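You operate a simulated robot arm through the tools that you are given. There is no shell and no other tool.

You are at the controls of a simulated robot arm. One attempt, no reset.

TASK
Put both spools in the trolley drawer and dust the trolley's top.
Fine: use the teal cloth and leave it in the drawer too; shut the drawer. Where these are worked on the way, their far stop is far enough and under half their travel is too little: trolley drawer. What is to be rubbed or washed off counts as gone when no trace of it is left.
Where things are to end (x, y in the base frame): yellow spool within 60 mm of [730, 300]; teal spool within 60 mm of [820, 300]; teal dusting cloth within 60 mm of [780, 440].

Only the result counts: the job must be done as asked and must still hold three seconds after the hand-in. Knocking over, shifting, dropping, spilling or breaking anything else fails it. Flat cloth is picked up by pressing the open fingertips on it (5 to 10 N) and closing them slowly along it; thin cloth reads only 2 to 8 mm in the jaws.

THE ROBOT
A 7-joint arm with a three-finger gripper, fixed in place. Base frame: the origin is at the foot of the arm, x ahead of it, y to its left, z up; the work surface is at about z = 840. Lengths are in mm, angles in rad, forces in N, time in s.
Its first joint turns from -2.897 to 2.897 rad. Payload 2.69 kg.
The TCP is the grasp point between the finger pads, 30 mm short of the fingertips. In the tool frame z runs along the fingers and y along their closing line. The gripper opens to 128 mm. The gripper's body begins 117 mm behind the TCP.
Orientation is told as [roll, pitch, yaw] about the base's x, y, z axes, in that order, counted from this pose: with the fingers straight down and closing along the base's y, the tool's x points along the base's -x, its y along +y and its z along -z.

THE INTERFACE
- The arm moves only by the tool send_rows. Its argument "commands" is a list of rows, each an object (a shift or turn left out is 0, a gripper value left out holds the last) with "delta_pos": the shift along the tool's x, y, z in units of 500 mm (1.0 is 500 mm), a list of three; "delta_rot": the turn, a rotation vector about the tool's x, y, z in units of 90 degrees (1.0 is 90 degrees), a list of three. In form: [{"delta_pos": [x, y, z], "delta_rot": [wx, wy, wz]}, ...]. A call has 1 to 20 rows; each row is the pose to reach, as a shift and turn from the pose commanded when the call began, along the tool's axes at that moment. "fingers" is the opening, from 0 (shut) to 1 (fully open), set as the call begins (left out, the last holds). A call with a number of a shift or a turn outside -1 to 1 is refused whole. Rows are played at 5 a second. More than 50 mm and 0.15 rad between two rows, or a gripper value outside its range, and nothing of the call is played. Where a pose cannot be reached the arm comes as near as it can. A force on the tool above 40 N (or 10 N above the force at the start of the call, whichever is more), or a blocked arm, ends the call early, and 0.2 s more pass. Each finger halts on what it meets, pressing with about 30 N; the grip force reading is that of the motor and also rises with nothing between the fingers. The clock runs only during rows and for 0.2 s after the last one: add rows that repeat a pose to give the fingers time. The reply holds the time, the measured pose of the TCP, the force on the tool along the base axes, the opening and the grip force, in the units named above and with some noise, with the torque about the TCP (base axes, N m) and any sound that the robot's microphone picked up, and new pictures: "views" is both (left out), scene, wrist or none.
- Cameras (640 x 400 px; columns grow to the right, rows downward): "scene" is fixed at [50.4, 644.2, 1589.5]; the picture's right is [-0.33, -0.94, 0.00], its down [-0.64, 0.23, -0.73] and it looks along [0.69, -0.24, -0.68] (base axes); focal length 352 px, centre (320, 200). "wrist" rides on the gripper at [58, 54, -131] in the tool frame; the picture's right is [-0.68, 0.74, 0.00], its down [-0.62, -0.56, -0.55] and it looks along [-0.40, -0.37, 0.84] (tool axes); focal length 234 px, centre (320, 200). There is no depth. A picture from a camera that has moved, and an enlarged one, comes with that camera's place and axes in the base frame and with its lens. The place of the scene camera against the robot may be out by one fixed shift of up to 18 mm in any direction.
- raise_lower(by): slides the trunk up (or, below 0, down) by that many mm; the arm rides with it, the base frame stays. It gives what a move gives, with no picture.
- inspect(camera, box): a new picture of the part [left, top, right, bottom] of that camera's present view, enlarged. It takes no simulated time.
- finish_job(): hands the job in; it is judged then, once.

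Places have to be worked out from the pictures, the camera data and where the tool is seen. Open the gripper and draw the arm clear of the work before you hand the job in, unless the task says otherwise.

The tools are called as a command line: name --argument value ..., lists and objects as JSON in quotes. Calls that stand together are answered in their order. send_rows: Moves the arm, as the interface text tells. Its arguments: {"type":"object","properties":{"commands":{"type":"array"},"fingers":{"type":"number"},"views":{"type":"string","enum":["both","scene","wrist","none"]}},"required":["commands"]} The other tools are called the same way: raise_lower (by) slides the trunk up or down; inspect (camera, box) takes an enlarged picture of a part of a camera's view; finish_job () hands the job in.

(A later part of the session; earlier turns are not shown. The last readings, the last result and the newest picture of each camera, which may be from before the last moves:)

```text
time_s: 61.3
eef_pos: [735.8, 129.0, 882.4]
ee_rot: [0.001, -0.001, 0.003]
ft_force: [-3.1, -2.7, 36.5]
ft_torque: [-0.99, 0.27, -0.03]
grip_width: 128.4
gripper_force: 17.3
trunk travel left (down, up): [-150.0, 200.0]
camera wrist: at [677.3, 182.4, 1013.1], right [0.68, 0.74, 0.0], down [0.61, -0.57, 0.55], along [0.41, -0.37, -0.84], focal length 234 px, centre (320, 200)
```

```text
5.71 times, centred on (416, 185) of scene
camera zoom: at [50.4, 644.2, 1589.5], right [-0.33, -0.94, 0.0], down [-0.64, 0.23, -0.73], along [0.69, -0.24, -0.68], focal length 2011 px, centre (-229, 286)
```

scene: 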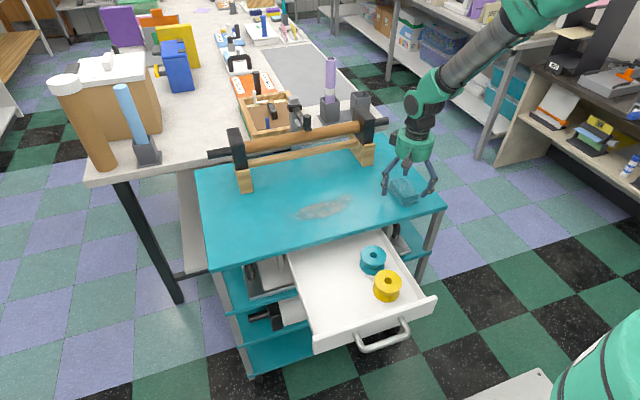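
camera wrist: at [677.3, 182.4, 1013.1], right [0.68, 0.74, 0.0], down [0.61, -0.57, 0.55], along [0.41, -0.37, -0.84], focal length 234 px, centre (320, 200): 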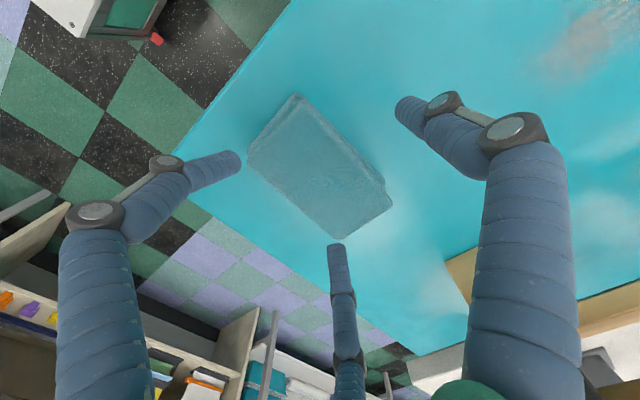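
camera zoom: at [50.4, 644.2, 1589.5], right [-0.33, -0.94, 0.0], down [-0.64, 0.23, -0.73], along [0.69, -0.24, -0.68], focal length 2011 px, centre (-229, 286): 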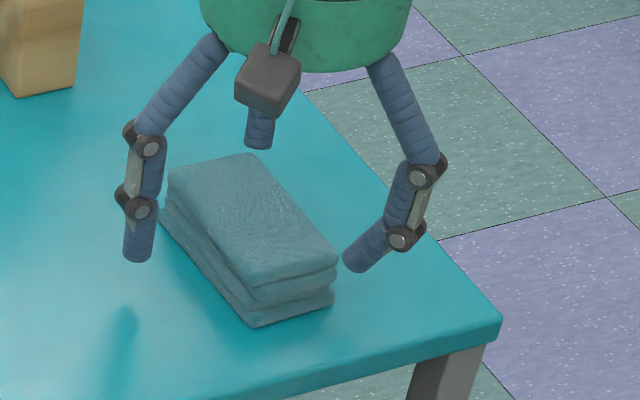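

The opening still reads 128 and there is 36 N of upward load: the fingers closed to 102 mm, came down on the cloth's corners and were spread. The hand really behaves like the three-finger hand in the pictures. I'll lift off and look at the cloth again.

send_rows --commands '[{"delta_pos": [0, 0, -0.05]}, {"delta_pos": [0, 0, -0.12]}, {"delta_pos": [0, 0, -0.2]}, {"delta_pos": [0, 0, -0.2]}]' --fingers 1.0 --views "both"

inspect --camera "wrist" --box '[200, 60, 440, 210]'

inspect --camera "scene" --box '[360, 130, 472, 220]'

```text
time_s: 62.3
eef_pos: [736.7, 131.1, 979.5]
ee_rot: [0.0, 0.001, 0.002]
ft_force: [-0.6, 0.5, 0.4]
ft_torque: [-0.01, -0.03, 0.02]
grip_width: 128.0
gripper_force: 0.1
trunk travel left (down, up): [-150.0, 200.0]
camera wrist: at [678.0, 183.1, 1110.8], right [0.68, 0.74, 0.0], down [0.62, -0.57, 0.55], along [0.4, -0.37, -0.84], focal length 234 px, centre (320, 200)
```

scene: 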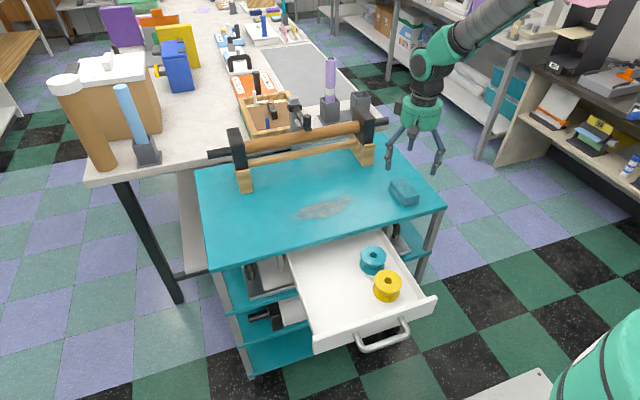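
wrist: 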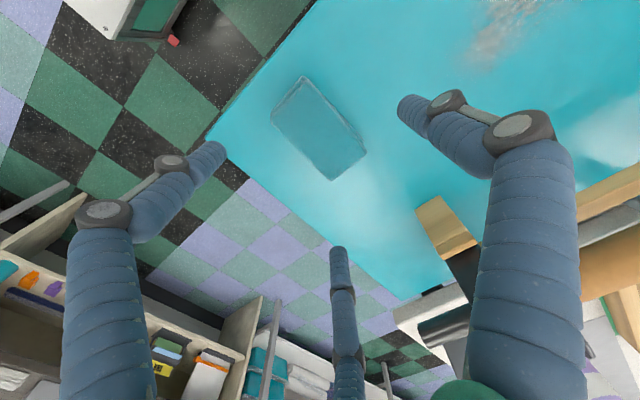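

```text
2.67 times, centred on (320, 135) of wrist
camera zoom: at [678.0, 183.1, 1110.8], right [0.68, 0.74, 0.0], down [0.62, -0.57, 0.55], along [0.4, -0.37, -0.84], focal length 624 px, centre (320, 373)
```

zoom: 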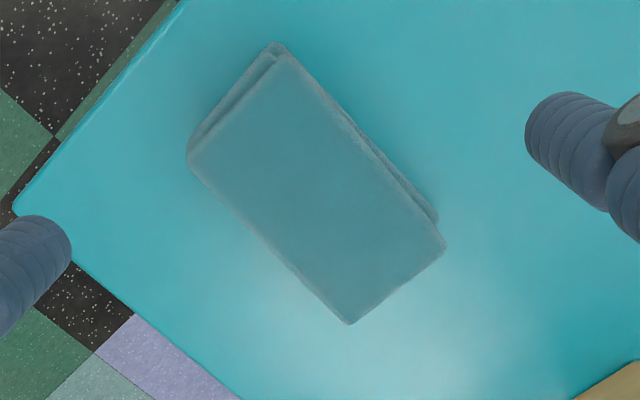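

```text
4.44 times, centred on (416, 175) of scene
camera zoom: at [50.4, 644.2, 1589.5], right [-0.33, -0.94, 0.0], down [-0.64, 0.23, -0.73], along [0.69, -0.24, -0.68], focal length 1564 px, centre (-107, 311)
```

zoom: 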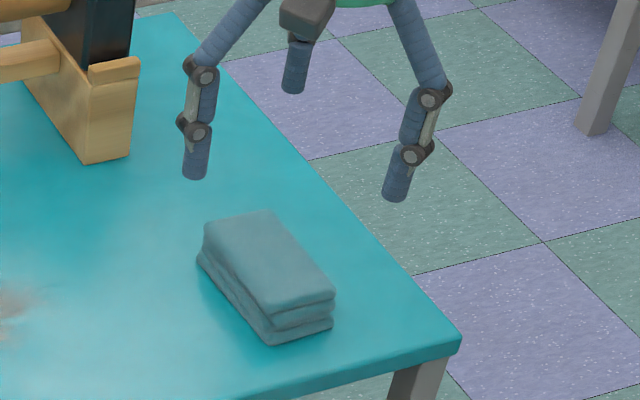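

The cloth has not moved (x≈687–783, y≈105–157). From the evidence, the three fingers sit at 120° around the TCP. So I'll turn the tool by +90°: the two paired fingers will then pinch the cloth across its 51 mm width at its middle, with the third finger at its near end. That puts the TCP at about (716, 131).

send_rows --commands '[{"delta_pos": [0.004, 0, 0], "delta_rot": [0, 0, -0.0909]}, {"delta_pos": [0.008, 0, 0], "delta_rot": [0, 0, -0.1818]}, {"delta_pos": [0.012, 0, 0], "delta_rot": [0, 0, -0.2727]}, {"delta_pos": [0.016, 0, 0], "delta_rot": [0, 0, -0.3636]}, {"delta_pos": [0.02, 0, 0], "delta_rot": [0, 0, -0.4545]}, {"delta_pos": [0.024, 0, 0], "delta_rot": [0, 0, -0.5455]}, {"delta_pos": [0.028, 0, 0], "delta_rot": [0, 0, -0.6364]}, {"delta_pos": [0.032, 0, 0], "delta_rot": [0, 0, -0.7273]}, {"delta_pos": [0.036, 0, 0], "delta_rot": [0, 0, -0.8182]}, {"delta_pos": [0.038, 0, 0], "delta_rot": [0, 0, -0.9091]}, {"delta_pos": [0.04, 0, 0], "delta_rot": [0, 0, -1.0]}, {"delta_pos": [0.04, 0, 0], "delta_rot": [0, 0, -1.0]}, {"delta_pos": [0.04, 0, 0], "delta_rot": [0, 0, -1.0]}]' --fingers 1.0 --views "both"

inspect --camera "wrist" --box '[200, 60, 440, 210]'

```text
time_s: 65.1
eef_pos: [717.1, 131.2, 978.9]
ee_rot: [0.002, -0.001, 1.572]
ft_force: [-0.3, 0.2, -0.6]
ft_torque: [0.02, -0.01, 0.01]
grip_width: 128.2
gripper_force: 0.0
trunk travel left (down, up): [-150.0, 200.0]
camera wrist: at [663.5, 71.2, 1109.6], right [-0.74, 0.68, 0.0], down [0.57, 0.62, 0.55], along [0.37, 0.4, -0.84], focal length 234 px, centre (320, 200)
```

scene: 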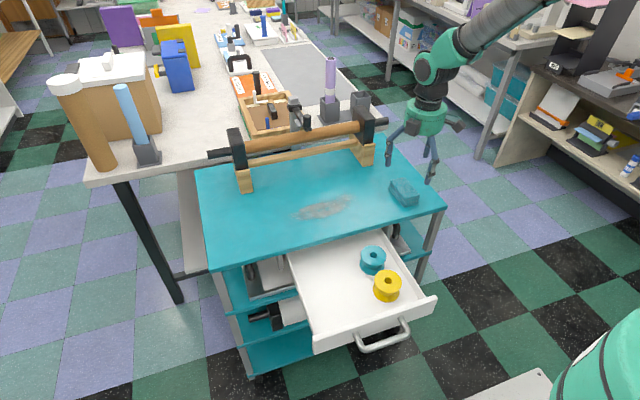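
wrist: 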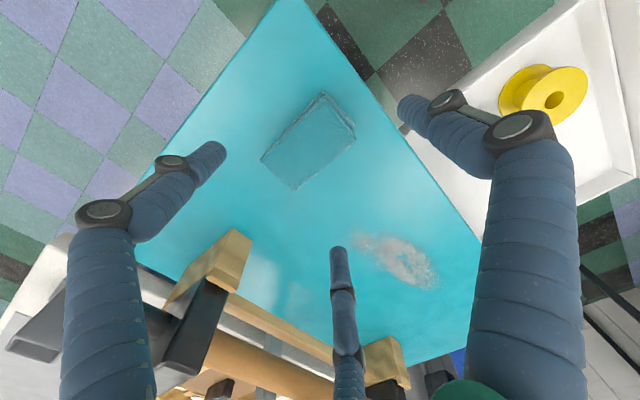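

```text
2.67 times, centred on (320, 135) of wrist
camera zoom: at [663.5, 71.2, 1109.6], right [-0.74, 0.68, 0.0], down [0.57, 0.62, 0.55], along [0.37, 0.4, -0.84], focal length 624 px, centre (320, 373)
```

zoom: 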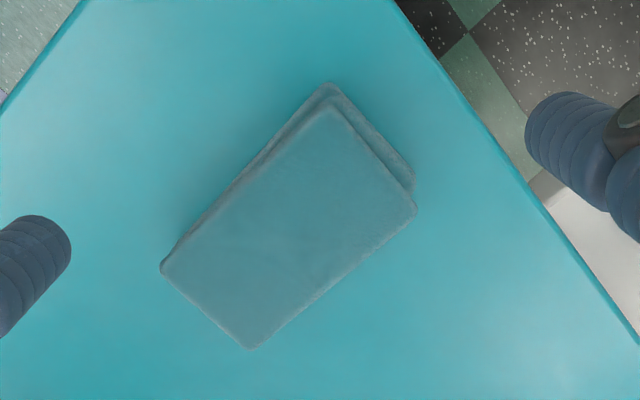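

The cloth centre is confirmed at (736.5, 130), and all three open fingers are clear of its outline. I'll descend to tips about 7 mm above the table.

send_rows --commands '[{"delta_pos": [0, 0, 0.06]}, {"delta_pos": [0, 0, 0.12]}, {"delta_pos": [0, 0, 0.17]}, {"delta_pos": [0, 0, 0.19]}, {"delta_pos": [0, 0, 0.204]}, {"delta_pos": [0, 0, 0.204]}]' --views "both"

inspect --camera "scene" --box '[360, 130, 472, 220]'

```text
time_s: 66.5
eef_pos: [715.9, 132.0, 876.5]
ee_rot: [0.001, 0.001, 1.57]
ft_force: [1.0, -0.1, -0.5]
ft_torque: [0.0, 0.02, 0.0]
grip_width: 128.0
gripper_force: 0.0
trunk travel left (down, up): [-150.0, 200.0]
camera wrist: at [663.5, 71.2, 1007.6], right [-0.74, 0.68, 0.0], down [0.57, 0.62, 0.55], along [0.37, 0.4, -0.84], focal length 234 px, centre (320, 200)
```

scene: 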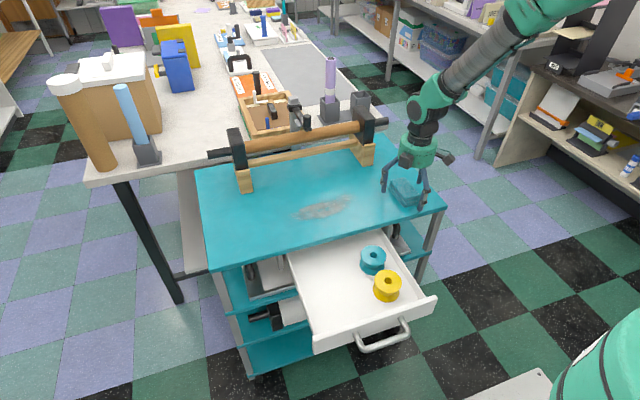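
wrist: 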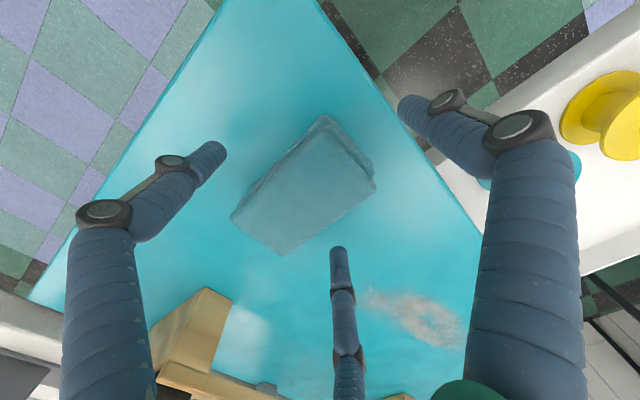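

```text
4.44 times, centred on (416, 175) of scene
camera zoom: at [50.4, 644.2, 1589.5], right [-0.33, -0.94, 0.0], down [-0.64, 0.23, -0.73], along [0.69, -0.24, -0.68], focal length 1564 px, centre (-107, 311)
```

zoom: 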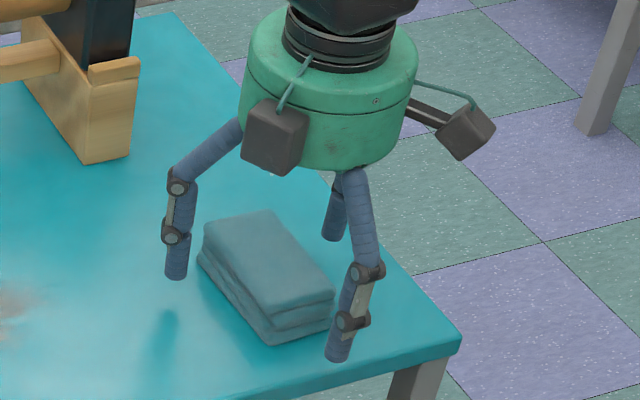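

No contact, and the fingers straddle the cloth as planned. Closing on it now.

send_rows --commands '[{"delta_pos": [0, 0, 0]}, {"delta_pos": [0, 0, 0]}, {"delta_pos": [0, 0, 0]}, {"delta_pos": [0, 0, 0]}]' --fingers 0.25 --views "both"

inspect --camera "scene" --box '[360, 130, 472, 220]'

```text
time_s: 67.5
eef_pos: [716.4, 131.6, 877.2]
ee_rot: [0.001, -0.001, 1.571]
ft_force: [0.3, -0.2, 0.8]
ft_torque: [-0.01, 0.1, 0.01]
grip_width: 63.9
gripper_force: 29.5
trunk travel left (down, up): [-150.0, 200.0]
camera wrist: at [663.2, 71.2, 1007.7], right [-0.74, 0.68, 0.0], down [0.57, 0.62, 0.55], along [0.37, 0.4, -0.84], focal length 234 px, centre (320, 200)
```

scene: 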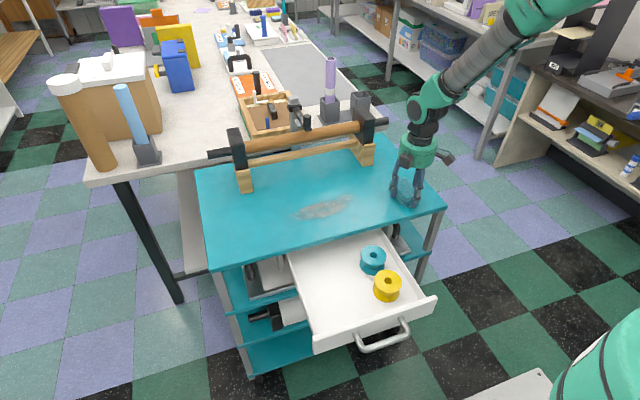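
wrist: 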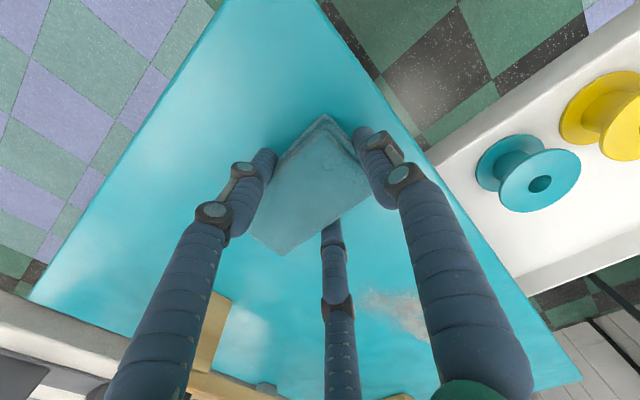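

```text
4.44 times, centred on (416, 175) of scene
camera zoom: at [50.4, 644.2, 1589.5], right [-0.33, -0.94, 0.0], down [-0.64, 0.23, -0.73], along [0.69, -0.24, -0.68], focal length 1564 px, centre (-107, 311)
```

zoom: 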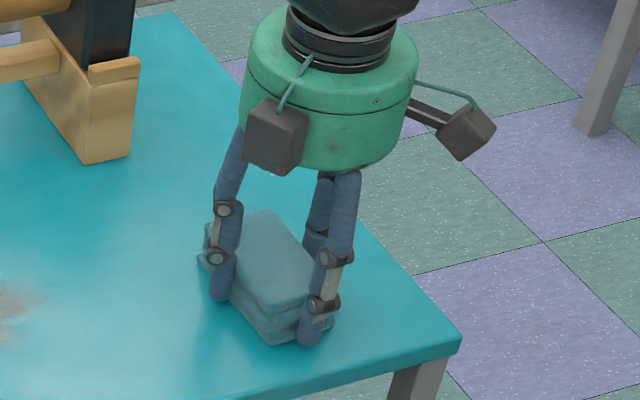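

The grip reads 63.9 mm at 29.5 N, close to my prediction of 61 mm, so the cloth is held. I'll lift it slightly and check.

send_rows --commands '[{"delta_pos": [0, 0, -0.02]}, {"delta_pos": [0, 0, -0.05]}, {"delta_pos": [0, 0, -0.09]}, {"delta_pos": [0, 0, -0.09]}]' --views "both"

inspect --camera "scene" --box '[360, 120, 472, 220]'

```text
time_s: 68.5
eef_pos: [715.8, 130.8, 922.2]
ee_rot: [0.001, 0.0, 1.572]
ft_force: [0.1, 0.3, -0.6]
ft_torque: [0.04, -0.04, 0.0]
grip_width: 64.0
gripper_force: 29.9
trunk travel left (down, up): [-150.0, 200.0]
camera wrist: at [663.1, 71.1, 1053.2], right [-0.74, 0.68, 0.0], down [0.57, 0.62, 0.55], along [0.37, 0.4, -0.84], focal length 234 px, centre (320, 200)
```

scene: 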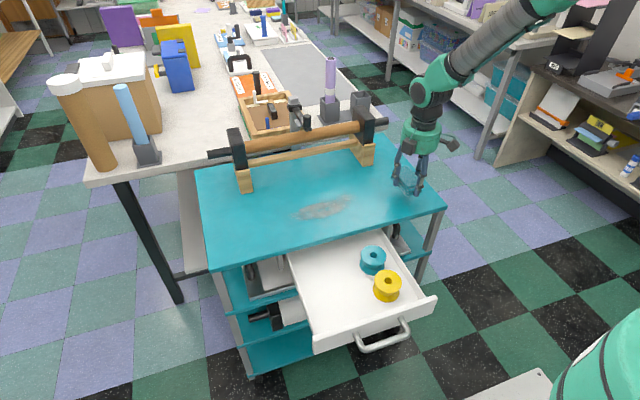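
wrist: 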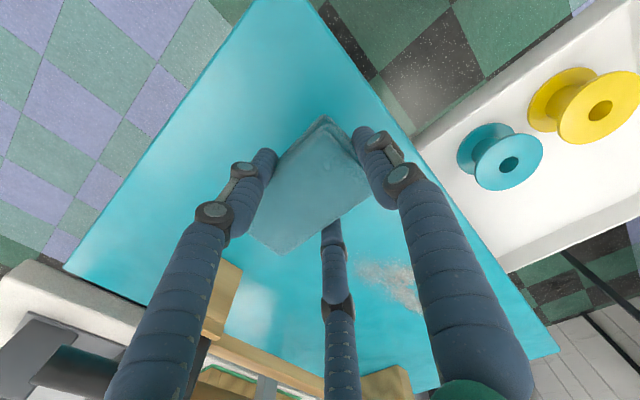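

```text
4.00 times, centred on (416, 170) of scene
camera zoom: at [50.4, 644.2, 1589.5], right [-0.33, -0.94, 0.0], down [-0.64, 0.23, -0.73], along [0.69, -0.24, -0.68], focal length 1408 px, centre (-64, 320)
```

zoom: 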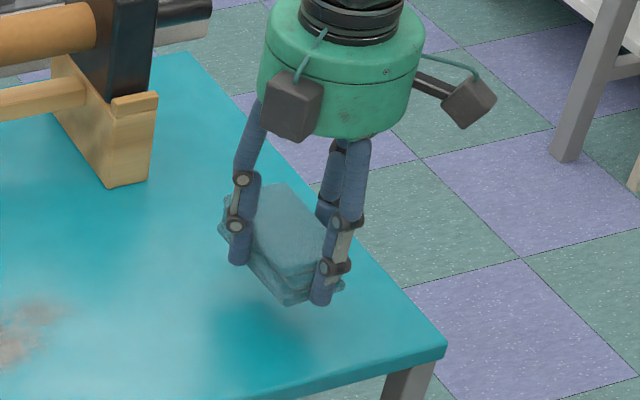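

The cloth is securely held with its underside about 7 mm below the fingertips. I judge the dust patch to cover x≈722–808, y≈275–495. I'll move to just before its right end, cloth centre about (765, 250), and lower near the surface.

send_rows --commands '[{"delta_pos": [-0.08, -0.0193, 0]}, {"delta_pos": [-0.16, -0.0387, 0]}, {"delta_pos": [-0.24, -0.058, 0]}, {"delta_pos": [-0.24, -0.058, 0.04]}, {"delta_pos": [-0.24, -0.058, 0.08]}, {"delta_pos": [-0.24, -0.058, 0.08]}]' --views "none"

send_rows --commands '[{"delta_pos": [0, 0, 0.004]}, {"delta_pos": [0, 0, 0.008]}, {"delta_pos": [0, 0, 0.01]}, {"delta_pos": [0, 0, 0.012]}, {"delta_pos": [0, 0, 0.012]}]' --views "both"

```text
time_s: 69.9
eef_pos: [744.2, 253.8, 882.3]
ee_rot: [0.001, -0.001, 1.571]
ft_force: [0.1, 0.4, 1.2]
ft_torque: [0.03, 0.0, 0.02]
grip_width: 63.8
gripper_force: 29.6
trunk travel left (down, up): [-150.0, 200.0]
```

```text
time_s: 71.1
eef_pos: [744.3, 251.6, 875.7]
ee_rot: [0.003, -0.001, 1.571]
ft_force: [0.3, 1.3, 3.8]
ft_torque: [0.01, 0.18, -0.05]
grip_width: 63.9
gripper_force: 29.6
trunk travel left (down, up): [-150.0, 200.0]
camera wrist: at [691.7, 191.5, 1007.7], right [-0.74, 0.68, 0.0], down [0.57, 0.62, 0.55], along [0.37, 0.4, -0.84], focal length 234 px, centre (320, 200)
```

scene: 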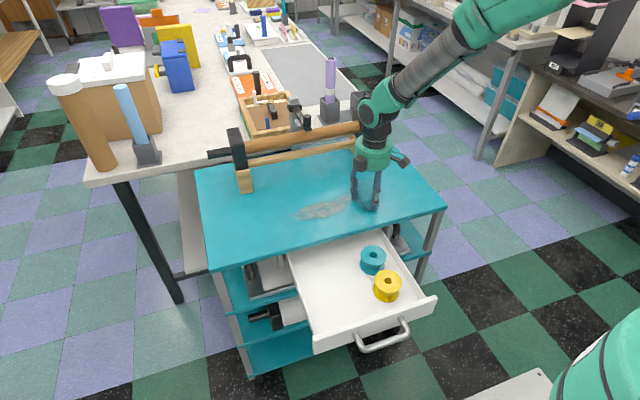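
wrist: 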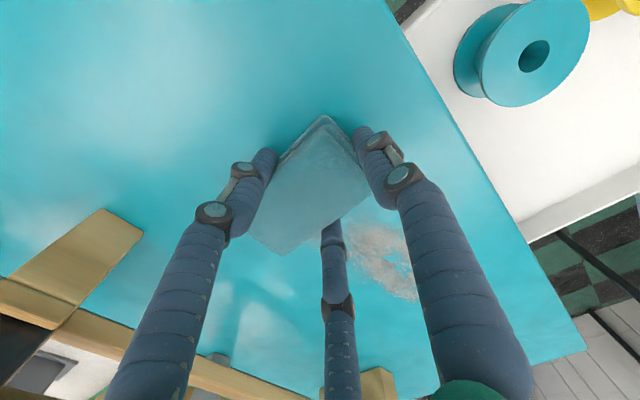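

Light contact at 3.8 N. I'll press about 1.5 mm further and sweep the cloth along +y across the whole patch.

send_rows --commands '[{"delta_pos": [0, 0, 0.003]}, {"delta_pos": [-0.05, 0, 0.003]}, {"delta_pos": [-0.1, 0, 0.003]}, {"delta_pos": [-0.15, 0, 0.003]}, {"delta_pos": [-0.2, 0, 0.003]}, {"delta_pos": [-0.25, 0, 0.003]}, {"delta_pos": [-0.3, 0, 0.003]}, {"delta_pos": [-0.35, 0, 0.003]}, {"delta_pos": [-0.4, 0, 0.003]}, {"delta_pos": [-0.45, 0, 0.003]}, {"delta_pos": [-0.5, 0, 0.003]}, {"delta_pos": [-0.54, 0, 0.003]}]' --views "both"

inspect --camera "scene" --box '[200, 140, 456, 300]'

```text
time_s: 73.7
eef_pos: [746.5, 520.6, 875.3]
ee_rot: [0.0, -0.001, 1.571]
ft_force: [0.7, -8.7, 27.7]
ft_torque: [-0.35, -0.49, -0.1]
grip_width: 63.7
gripper_force: 30.1
trunk travel left (down, up): [-150.0, 200.0]
camera wrist: at [692.3, 460.7, 1006.9], right [-0.74, 0.68, 0.0], down [0.57, 0.61, 0.55], along [0.37, 0.41, -0.84], focal length 234 px, centre (320, 200)
```

scene: 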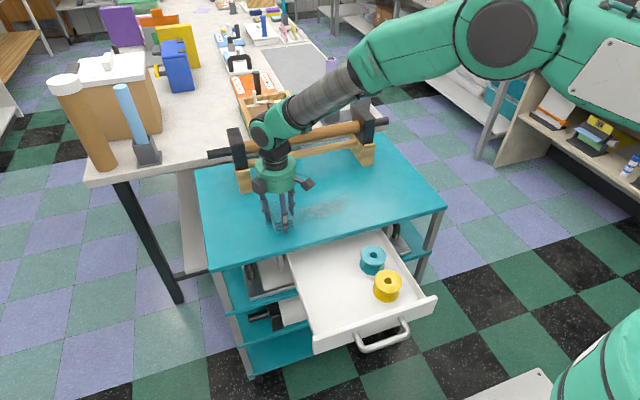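
wrist: 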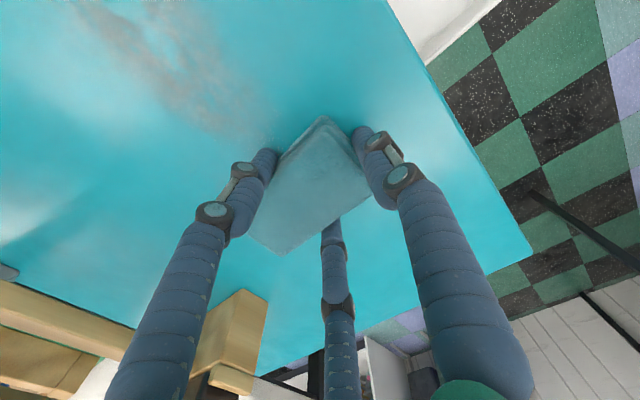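

```text
2.50 times, centred on (328, 220) of scene
camera zoom: at [50.4, 644.2, 1589.5], right [-0.33, -0.94, 0.0], down [-0.64, 0.23, -0.73], along [0.69, -0.24, -0.68], focal length 880 px, centre (300, 150)
```

zoom: 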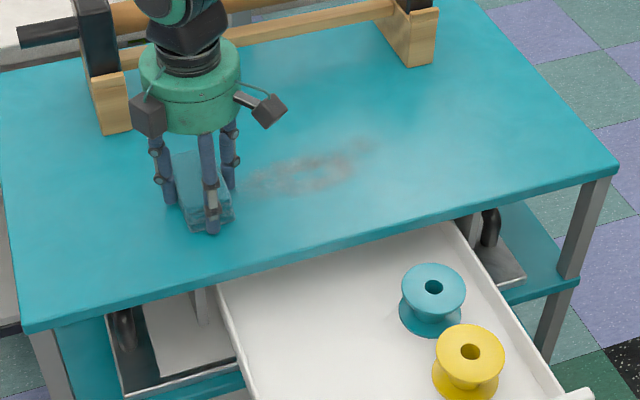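

One pass has clearly faded the dust, so several passes are needed. Vertical force rose to 28 N at this end, so I'll ease up 1 mm and sweep back, shifted 18 mm toward −x.

send_rows --commands '[{"delta_pos": [0, 0.018, -0.002]}, {"delta_pos": [0, 0.036, -0.002]}, {"delta_pos": [0.05, 0.036, -0.002]}, {"delta_pos": [0.1, 0.036, -0.002]}, {"delta_pos": [0.15, 0.036, -0.002]}, {"delta_pos": [0.2, 0.036, -0.002]}, {"delta_pos": [0.25, 0.036, -0.002]}, {"delta_pos": [0.3, 0.036, -0.002]}, {"delta_pos": [0.35, 0.036, -0.002]}, {"delta_pos": [0.4, 0.036, -0.002]}, {"delta_pos": [0.45, 0.036, -0.002]}, {"delta_pos": [0.5, 0.036, -0.002]}, {"delta_pos": [0.54, 0.036, -0.002]}]' --views "scene"

inspect --camera "scene" --box '[200, 140, 456, 300]'

```text
time_s: 76.5
eef_pos: [728.2, 251.1, 875.8]
ee_rot: [-0.001, 0.0, 1.571]
ft_force: [0.6, 1.0, 18.1]
ft_torque: [0.0, -0.23, -0.04]
grip_width: 63.6
gripper_force: 30.0
trunk travel left (down, up): [-150.0, 200.0]
```

scene: 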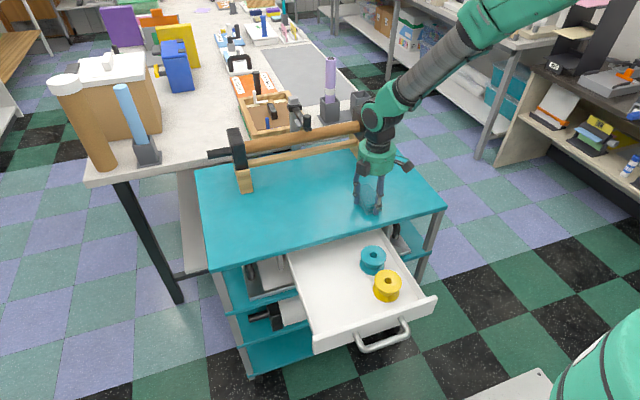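

```text
2.50 times, centred on (328, 220) of scene
camera zoom: at [50.4, 644.2, 1589.5], right [-0.33, -0.94, 0.0], down [-0.64, 0.23, -0.73], along [0.69, -0.24, -0.68], focal length 880 px, centre (300, 150)
```

zoom: 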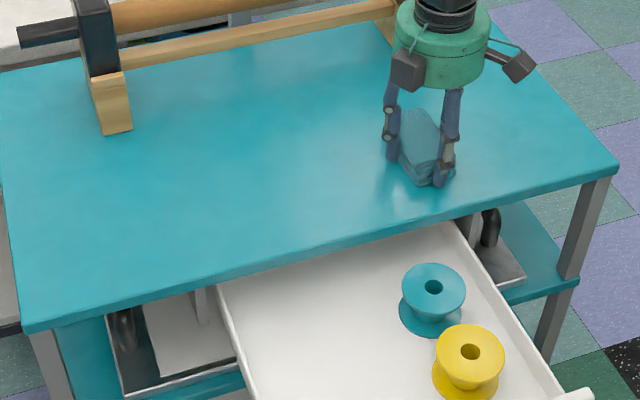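

The patch now looks gone. To make sure no faint trace remains on the far side, I'll make another forward pass shifted 36 mm toward +x.

send_rows --commands '[{"delta_pos": [0, -0.036, 0]}, {"delta_pos": [0, -0.072, 0]}, {"delta_pos": [-0.05, -0.072, 0]}, {"delta_pos": [-0.1, -0.072, 0]}, {"delta_pos": [-0.15, -0.072, 0]}, {"delta_pos": [-0.2, -0.072, 0]}, {"delta_pos": [-0.25, -0.072, 0]}, {"delta_pos": [-0.3, -0.072, 0]}, {"delta_pos": [-0.35, -0.072, 0]}, {"delta_pos": [-0.4, -0.072, 0]}, {"delta_pos": [-0.45, -0.072, 0]}, {"delta_pos": [-0.5, -0.072, 0]}, {"delta_pos": [-0.54, -0.072, 0]}]' --views "scene"

inspect --camera "scene" --box '[200, 140, 456, 300]'

```text
time_s: 79.3
eef_pos: [762.1, 521.9, 875.3]
ee_rot: [0.002, 0.0, 1.574]
ft_force: [-1.2, 2.0, 4.7]
ft_torque: [0.1, -0.02, 0.04]
grip_width: 63.9
gripper_force: 30.0
trunk travel left (down, up): [-150.0, 200.0]
```

scene: 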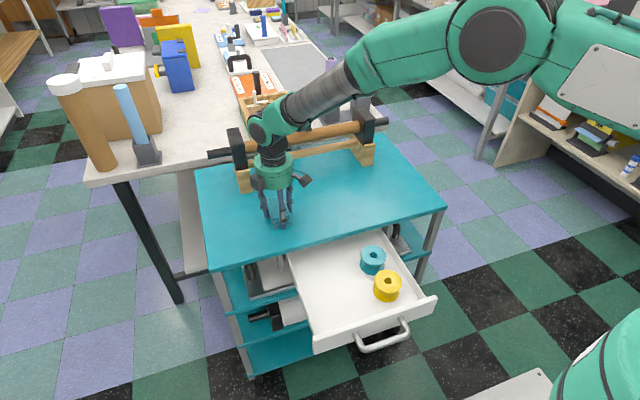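

```text
2.50 times, centred on (328, 220) of scene
camera zoom: at [50.4, 644.2, 1589.5], right [-0.33, -0.94, 0.0], down [-0.64, 0.23, -0.73], along [0.69, -0.24, -0.68], focal length 880 px, centre (300, 150)
```

zoom: 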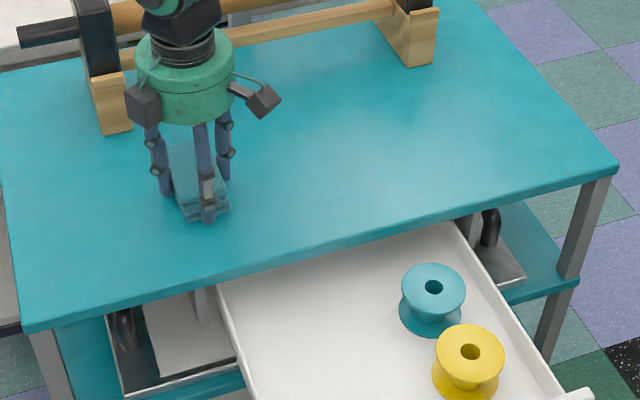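

The top looks clean. I'll make one final return pass down the middle of the former patch, pressing about 1 mm more, as insurance.

send_rows --commands '[{"delta_pos": [0, 0.016, 0.002]}, {"delta_pos": [0, 0.032, 0.002]}, {"delta_pos": [0.05, 0.032, 0.002]}, {"delta_pos": [0.1, 0.032, 0.002]}, {"delta_pos": [0.15, 0.032, 0.002]}, {"delta_pos": [0.2, 0.032, 0.002]}, {"delta_pos": [0.25, 0.032, 0.002]}, {"delta_pos": [0.3, 0.032, 0.002]}, {"delta_pos": [0.35, 0.032, 0.002]}, {"delta_pos": [0.4, 0.032, 0.002]}, {"delta_pos": [0.45, 0.032, 0.002]}, {"delta_pos": [0.5, 0.032, 0.002]}, {"delta_pos": [0.54, 0.032, 0.002]}]' --views "none"

```text
time_s: 82.1
eef_pos: [746.2, 250.7, 875.0]
ee_rot: [0.003, 0.0, 1.572]
ft_force: [1.3, -2.2, 14.7]
ft_torque: [-0.08, -0.43, -0.04]
grip_width: 63.6
gripper_force: 30.2
trunk travel left (down, up): [-150.0, 200.0]
```

Lifting the cloth straight up to inspect the whole tabletop.

send_rows --commands '[{"delta_pos": [0, 0, -0.06]}, {"delta_pos": [0, 0, -0.13]}, {"delta_pos": [0, 0, -0.2]}, {"delta_pos": [0, 0, -0.2]}]' --views "both"

inspect --camera "scene" --box '[230, 150, 390, 250]'

inspect --camera "scene" --box '[340, 120, 456, 220]'

```text
time_s: 83.1
eef_pos: [748.1, 250.4, 976.2]
ee_rot: [0.003, 0.001, 1.572]
ft_force: [-0.3, 0.5, -0.8]
ft_torque: [0.03, -0.01, 0.02]
grip_width: 63.4
gripper_force: 29.7
trunk travel left (down, up): [-150.0, 200.0]
camera wrist: at [694.7, 190.5, 1107.5], right [-0.74, 0.68, 0.0], down [0.57, 0.62, 0.55], along [0.37, 0.4, -0.84], focal length 234 px, centre (320, 200)
```

scene: 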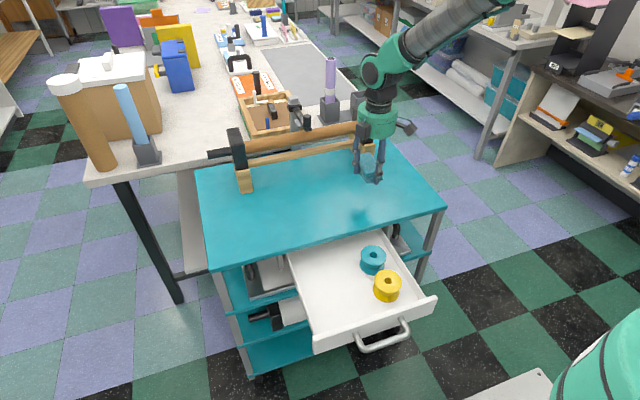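
wrist: 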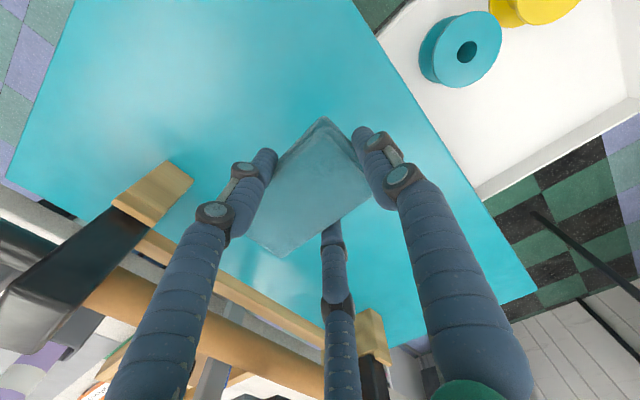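

```text
4.00 times, centred on (310, 200) of scene
camera zoom: at [50.4, 644.2, 1589.5], right [-0.33, -0.94, 0.0], down [-0.64, 0.23, -0.73], along [0.69, -0.24, -0.68], focal length 1408 px, centre (360, 200)
```

zoom: 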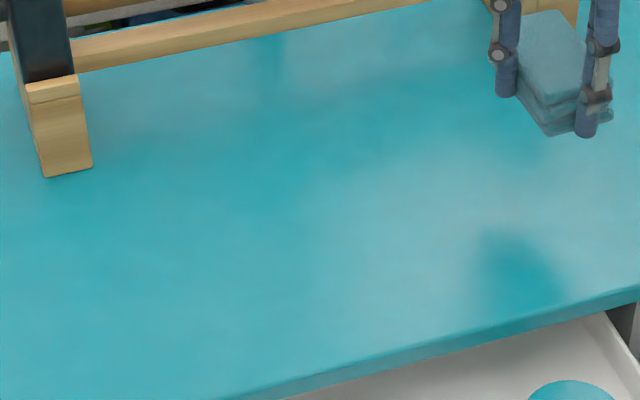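

```text
4.00 times, centred on (398, 170) of scene
camera zoom: at [50.4, 644.2, 1589.5], right [-0.33, -0.94, 0.0], down [-0.64, 0.23, -0.73], along [0.69, -0.24, -0.68], focal length 1408 px, centre (8, 320)
```

zoom: 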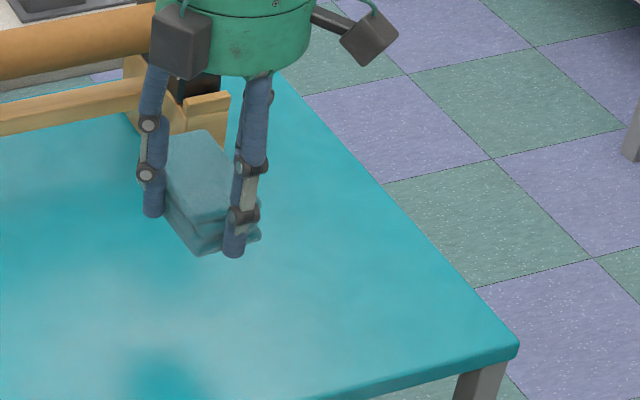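

No trace of dust remains; the pale patches are just reflections that were there before. I'll carry the cloth to above the drawer's left part, with cloth centre about (545, 440).

send_rows --commands '[{"delta_pos": [-0.0543, 0.0637, 0]}, {"delta_pos": [-0.1086, 0.1274, 0]}, {"delta_pos": [-0.1629, 0.1911, 0]}, {"delta_pos": [-0.2171, 0.2549, 0]}, {"delta_pos": [-0.2714, 0.3186, 0]}, {"delta_pos": [-0.3257, 0.3823, 0]}, {"delta_pos": [-0.38, 0.446, 0]}, {"delta_pos": [-0.38, 0.446, 0]}]' --views "both"

```text
time_s: 84.9
eef_pos: [525.8, 441.7, 974.8]
ee_rot: [0.003, 0.001, 1.571]
ft_force: [0.1, -0.2, -0.8]
ft_torque: [-0.06, -0.04, -0.02]
grip_width: 63.3
gripper_force: 30.1
trunk travel left (down, up): [-150.0, 200.0]
camera wrist: at [472.3, 382.0, 1106.5], right [-0.74, 0.68, 0.0], down [0.57, 0.62, 0.55], along [0.37, 0.4, -0.84], focal length 234 px, centre (320, 200)
```

scene: 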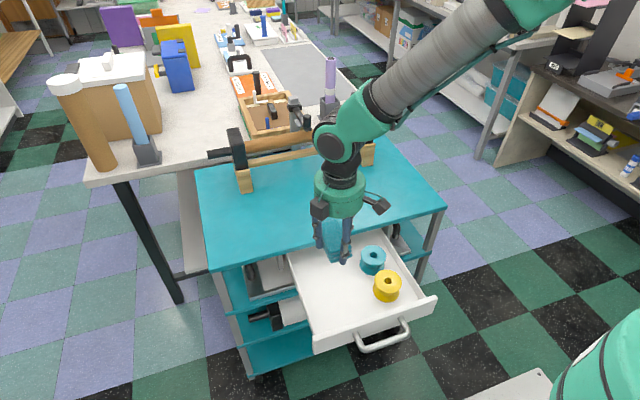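
wrist: 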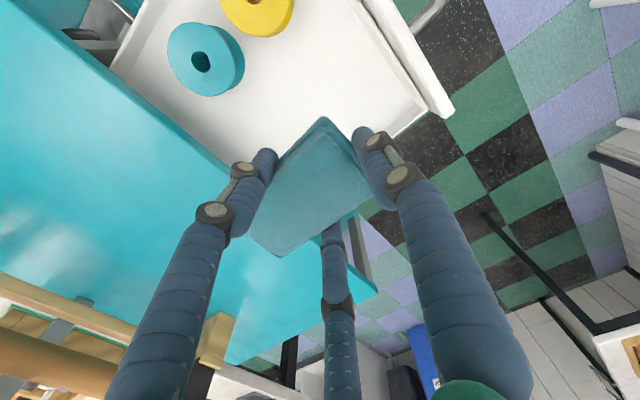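

The cloth hangs over the drawer's free left side, with its far end at x≈592, clear of the trolley edge. I'll lower to about 12 mm above the floor.

send_rows --commands '[{"delta_pos": [0, 0, 0.08]}, {"delta_pos": [0, 0, 0.16]}, {"delta_pos": [0, 0, 0.24]}, {"delta_pos": [0, 0, 0.31]}, {"delta_pos": [0, 0, 0.35]}, {"delta_pos": [0, 0, 0.35]}]' --views "both"

```text
time_s: 86.3
eef_pos: [523.8, 437.3, 799.7]
ee_rot: [0.002, -0.001, 1.57]
ft_force: [0.3, -0.3, -0.9]
ft_torque: [0.0, 0.03, -0.02]
grip_width: 63.6
gripper_force: 24.0
trunk travel left (down, up): [-150.0, 200.0]
camera wrist: at [470.9, 378.0, 930.8], right [-0.74, 0.68, 0.0], down [0.57, 0.62, 0.55], along [0.37, 0.4, -0.84], focal length 234 px, centre (320, 200)
```

scene: 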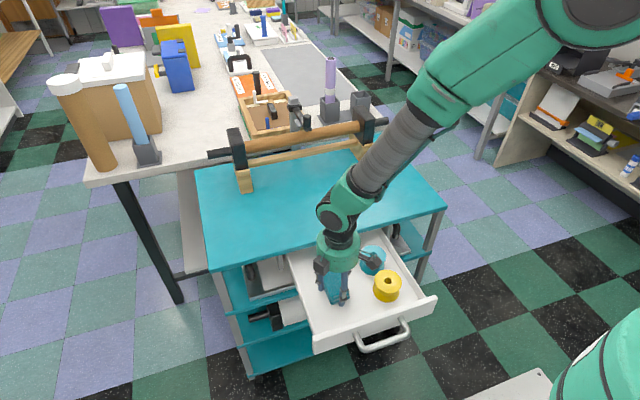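
wrist: 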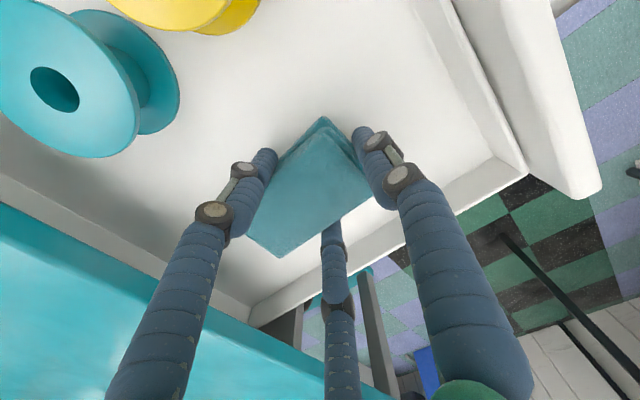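

All clear of the walls and spools. I'll lower gently to contact.

send_rows --commands '[{"delta_pos": [0, 0, 0.008]}, {"delta_pos": [0, 0, 0.016]}, {"delta_pos": [0, 0, 0.02]}, {"delta_pos": [0, 0, 0.024]}, {"delta_pos": [0, 0, 0.027]}, {"delta_pos": [0, 0, 0.027]}]' --views "none"

```text
time_s: 87.7
eef_pos: [523.9, 439.9, 788.0]
ee_rot: [0.0, -0.001, 1.571]
ft_force: [2.1, -9.9, 28.5]
ft_torque: [-0.43, -0.63, -0.18]
grip_width: 63.8
gripper_force: 23.3
trunk travel left (down, up): [-150.0, 200.0]
```

Contact is made at TCP z≈788. I'll ease up 2 mm and open to release the cloth.

send_rows --commands '[{"delta_pos": [0, 0, -0.002]}, {"delta_pos": [0, 0, -0.004]}]' --views "none"

send_rows --commands '[{"delta_pos": [0, 0, 0]}, {"delta_pos": [0, 0, 0]}, {"delta_pos": [0, 0, 0]}]' --fingers 0.68 --views "both"

```text
time_s: 88.3
eef_pos: [523.1, 441.1, 787.7]
ee_rot: [0.0, 0.001, 1.571]
ft_force: [1.5, 0.5, 9.3]
ft_torque: [0.1, -0.4, 0.04]
grip_width: 63.7
gripper_force: 24.4
trunk travel left (down, up): [-150.0, 200.0]
```

```text
time_s: 89.1
eef_pos: [523.3, 440.6, 787.5]
ee_rot: [0.002, 0.0, 1.572]
ft_force: [0.1, 0.4, -0.7]
ft_torque: [0.0, 0.03, 0.02]
grip_width: 87.0
gripper_force: 0.0
trunk travel left (down, up): [-150.0, 200.0]
camera wrist: at [470.7, 380.8, 919.4], right [-0.74, 0.68, 0.0], down [0.57, 0.62, 0.55], along [0.37, 0.4, -0.84], focal length 234 px, centre (320, 200)
```

scene: 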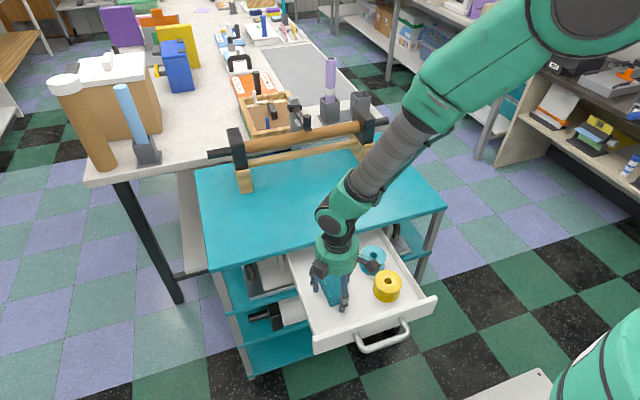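
wrist: 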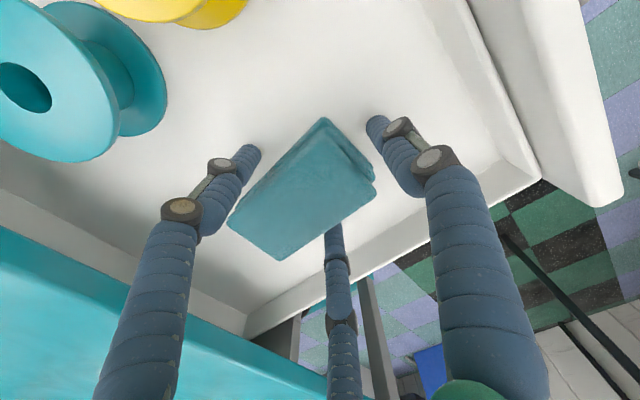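

The cloth is released and lies free. I'll rise straight up out of the drawer.

send_rows --commands '[{"delta_pos": [0, 0, -0.04]}, {"delta_pos": [0, 0, -0.12]}, {"delta_pos": [0, 0, -0.21]}, {"delta_pos": [0, 0, -0.3]}, {"delta_pos": [0, 0, -0.38]}, {"delta_pos": [0, 0, -0.42]}, {"delta_pos": [0, 0, -0.42]}]' --views "both"

inspect --camera "scene" --box '[270, 200, 446, 365]'

inspect --camera "wrist" --box '[120, 0, 440, 200]'

```text
time_s: 90.7
eef_pos: [523.5, 440.7, 999.3]
ee_rot: [0.003, 0.0, 1.571]
ft_force: [0.3, 0.3, 0.1]
ft_torque: [0.02, -0.03, 0.03]
grip_width: 86.9
gripper_force: 0.1
trunk travel left (down, up): [-150.0, 200.0]
camera wrist: at [470.6, 380.8, 1130.3], right [-0.74, 0.68, 0.0], down [0.57, 0.62, 0.55], along [0.37, 0.4, -0.84], focal length 234 px, centre (320, 200)
```

scene: 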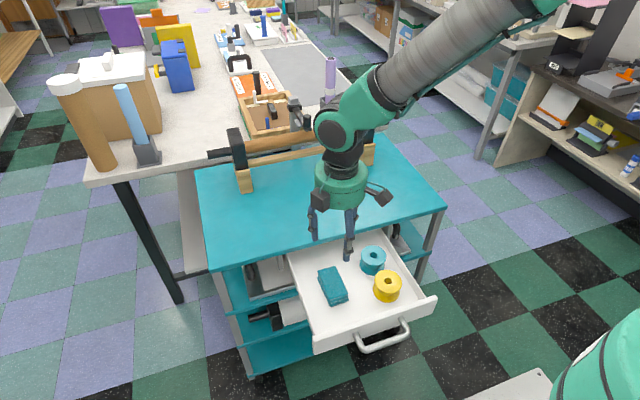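
wrist: 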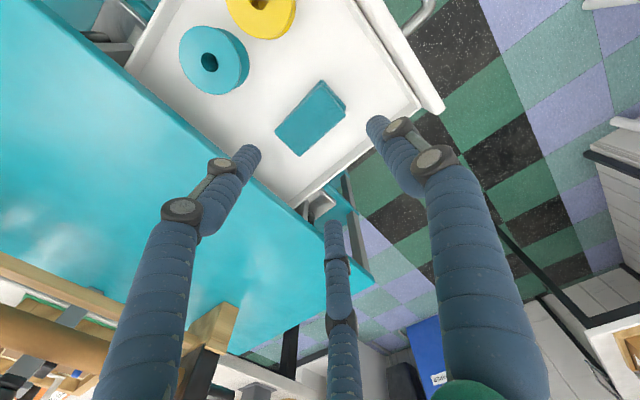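

```text
2.42 times, centred on (358, 282) of scene
camera zoom: at [50.4, 644.2, 1589.5], right [-0.33, -0.94, 0.0], down [-0.64, 0.23, -0.73], along [0.69, -0.24, -0.68], focal length 853 px, centre (228, 0)
```

zoom: 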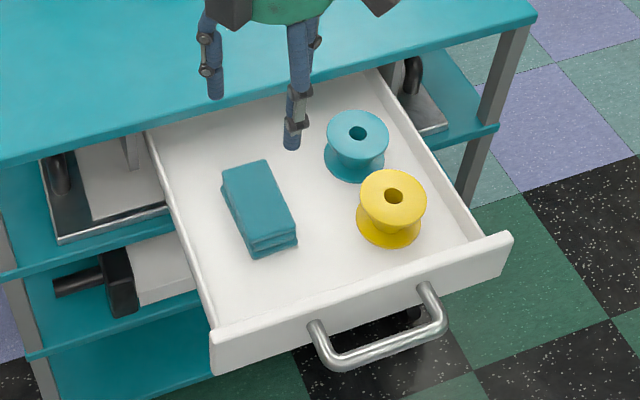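

```text
2.00 times, centred on (280, 100) of wrist
camera zoom: at [470.6, 380.8, 1130.3], right [-0.74, 0.68, 0.0], down [0.57, 0.62, 0.55], along [0.37, 0.4, -0.84], focal length 468 px, centre (400, 400)
```

zoom: 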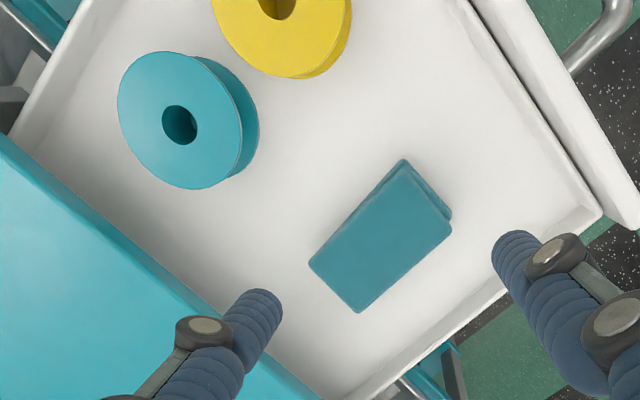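

The cloth lies at about (543, 437), which becomes ≈(778, 437) when shut, and both spools are fine. Now I'll go back to the handle: bar at x≈350, y≈381, with the TCP 8 mm behind it and about 50 mm opening to suit the three-finger layout.

send_rows --commands '[{"delta_pos": [0.0299, 0.0828, 0]}, {"delta_pos": [0.0597, 0.1655, 0]}, {"delta_pos": [0.0896, 0.2483, 0]}, {"delta_pos": [0.1194, 0.331, 0]}, {"delta_pos": [0.1194, 0.331, 0.08]}, {"delta_pos": [0.1194, 0.331, 0.16]}, {"delta_pos": [0.1194, 0.331, 0.24]}, {"delta_pos": [0.1194, 0.331, 0.28]}, {"delta_pos": [0.1194, 0.331, 0.28]}]' --fingers 0.39 --views "both"

inspect --camera "wrist" --box '[160, 50, 480, 250]'

inspect --camera "scene" --box '[310, 250, 470, 370]'

```text
time_s: 92.7
eef_pos: [359.6, 379.6, 856.4]
ee_rot: [0.002, 0.0, 1.57]
ft_force: [0.4, 0.4, -0.3]
ft_torque: [-0.02, 0.01, -0.02]
grip_width: 50.1
gripper_force: 0.0
trunk travel left (down, up): [-150.0, 200.0]
camera wrist: at [305.8, 319.9, 988.2], right [-0.74, 0.68, 0.0], down [0.57, 0.62, 0.55], along [0.37, 0.4, -0.84], focal length 234 px, centre (320, 200)
```

scene: 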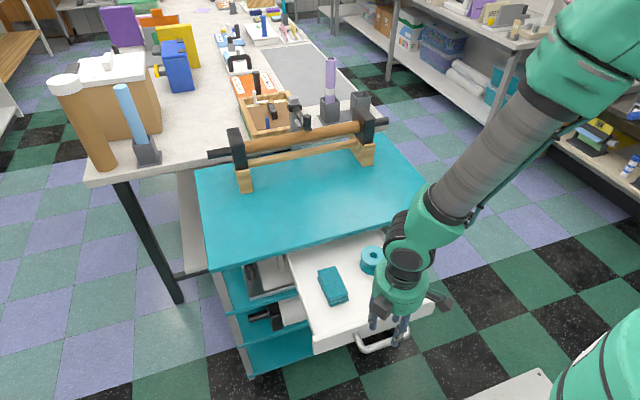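
wrist: 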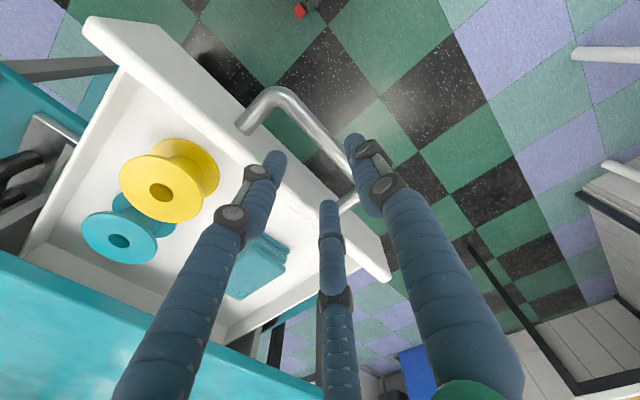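

```text
2.00 times, centred on (320, 150) of wrist
camera zoom: at [305.8, 319.9, 988.2], right [-0.74, 0.68, 0.0], down [0.57, 0.62, 0.55], along [0.37, 0.4, -0.84], focal length 468 px, centre (320, 300)
```

zoom: 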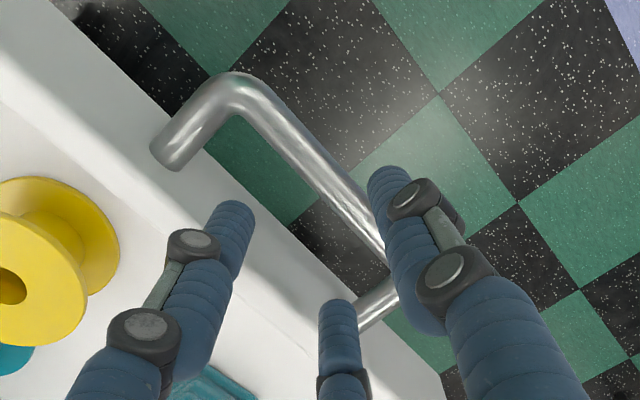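

```text
3.33 times, centred on (390, 310) of scene
camera zoom: at [50.4, 644.2, 1589.5], right [-0.33, -0.94, 0.0], down [-0.64, 0.23, -0.73], along [0.69, -0.24, -0.68], focal length 1173 px, centre (87, -167)
```

zoom: 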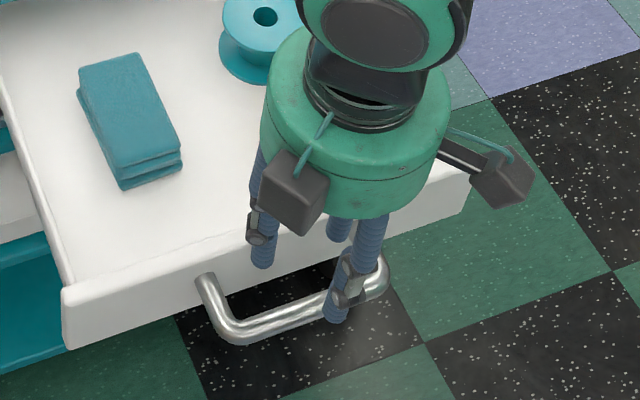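

The bar is confirmed at x≈351. I'll lower the last 67 mm in small steps.

send_rows --commands '[{"delta_pos": [0, 0, 0.03]}, {"delta_pos": [0, 0, 0.06]}, {"delta_pos": [0, 0, 0.09]}, {"delta_pos": [0, 0, 0.115]}, {"delta_pos": [0, 0, 0.134]}, {"delta_pos": [0, 0, 0.134]}]' --views "both"

```text
time_s: 94.1
eef_pos: [359.1, 381.3, 791.3]
ee_rot: [0.001, 0.0, 1.57]
ft_force: [-0.3, 0.2, -0.1]
ft_torque: [0.01, -0.01, 0.03]
grip_width: 49.9
gripper_force: 0.0
trunk travel left (down, up): [-150.0, 200.0]
camera wrist: at [305.9, 321.1, 921.9], right [-0.74, 0.68, 0.0], down [0.57, 0.62, 0.55], along [0.37, 0.4, -0.84], focal length 234 px, centre (320, 200)
```

scene: 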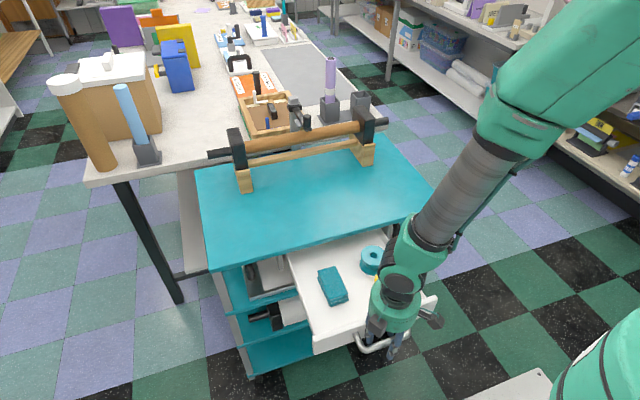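
wrist: 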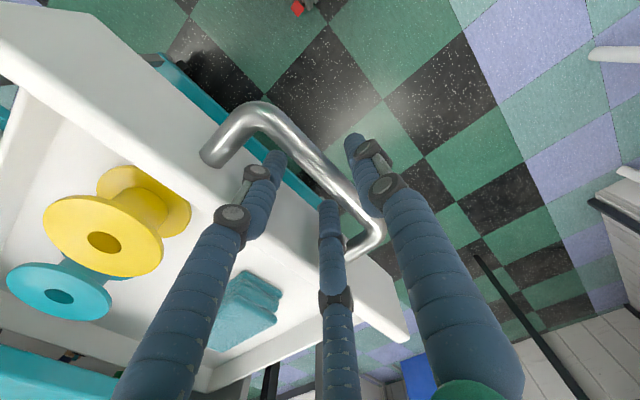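

The bar is between the fingers with no contact. Closing the grip on it.

send_rows --commands '[{"delta_pos": [0, 0.004, 0]}, {"delta_pos": [0, 0.004, 0]}, {"delta_pos": [0, 0.004, 0]}, {"delta_pos": [0, 0.004, 0]}]' --fingers 0.1 --views "none"

```text
time_s: 95.1
eef_pos: [357.9, 380.9, 790.0]
ee_rot: [0.004, 0.001, 1.573]
ft_force: [0.7, -3.9, -6.9]
ft_torque: [0.1, 0.0, 0.69]
grip_width: 24.5
gripper_force: 44.9
trunk travel left (down, up): [-150.0, 200.0]
```

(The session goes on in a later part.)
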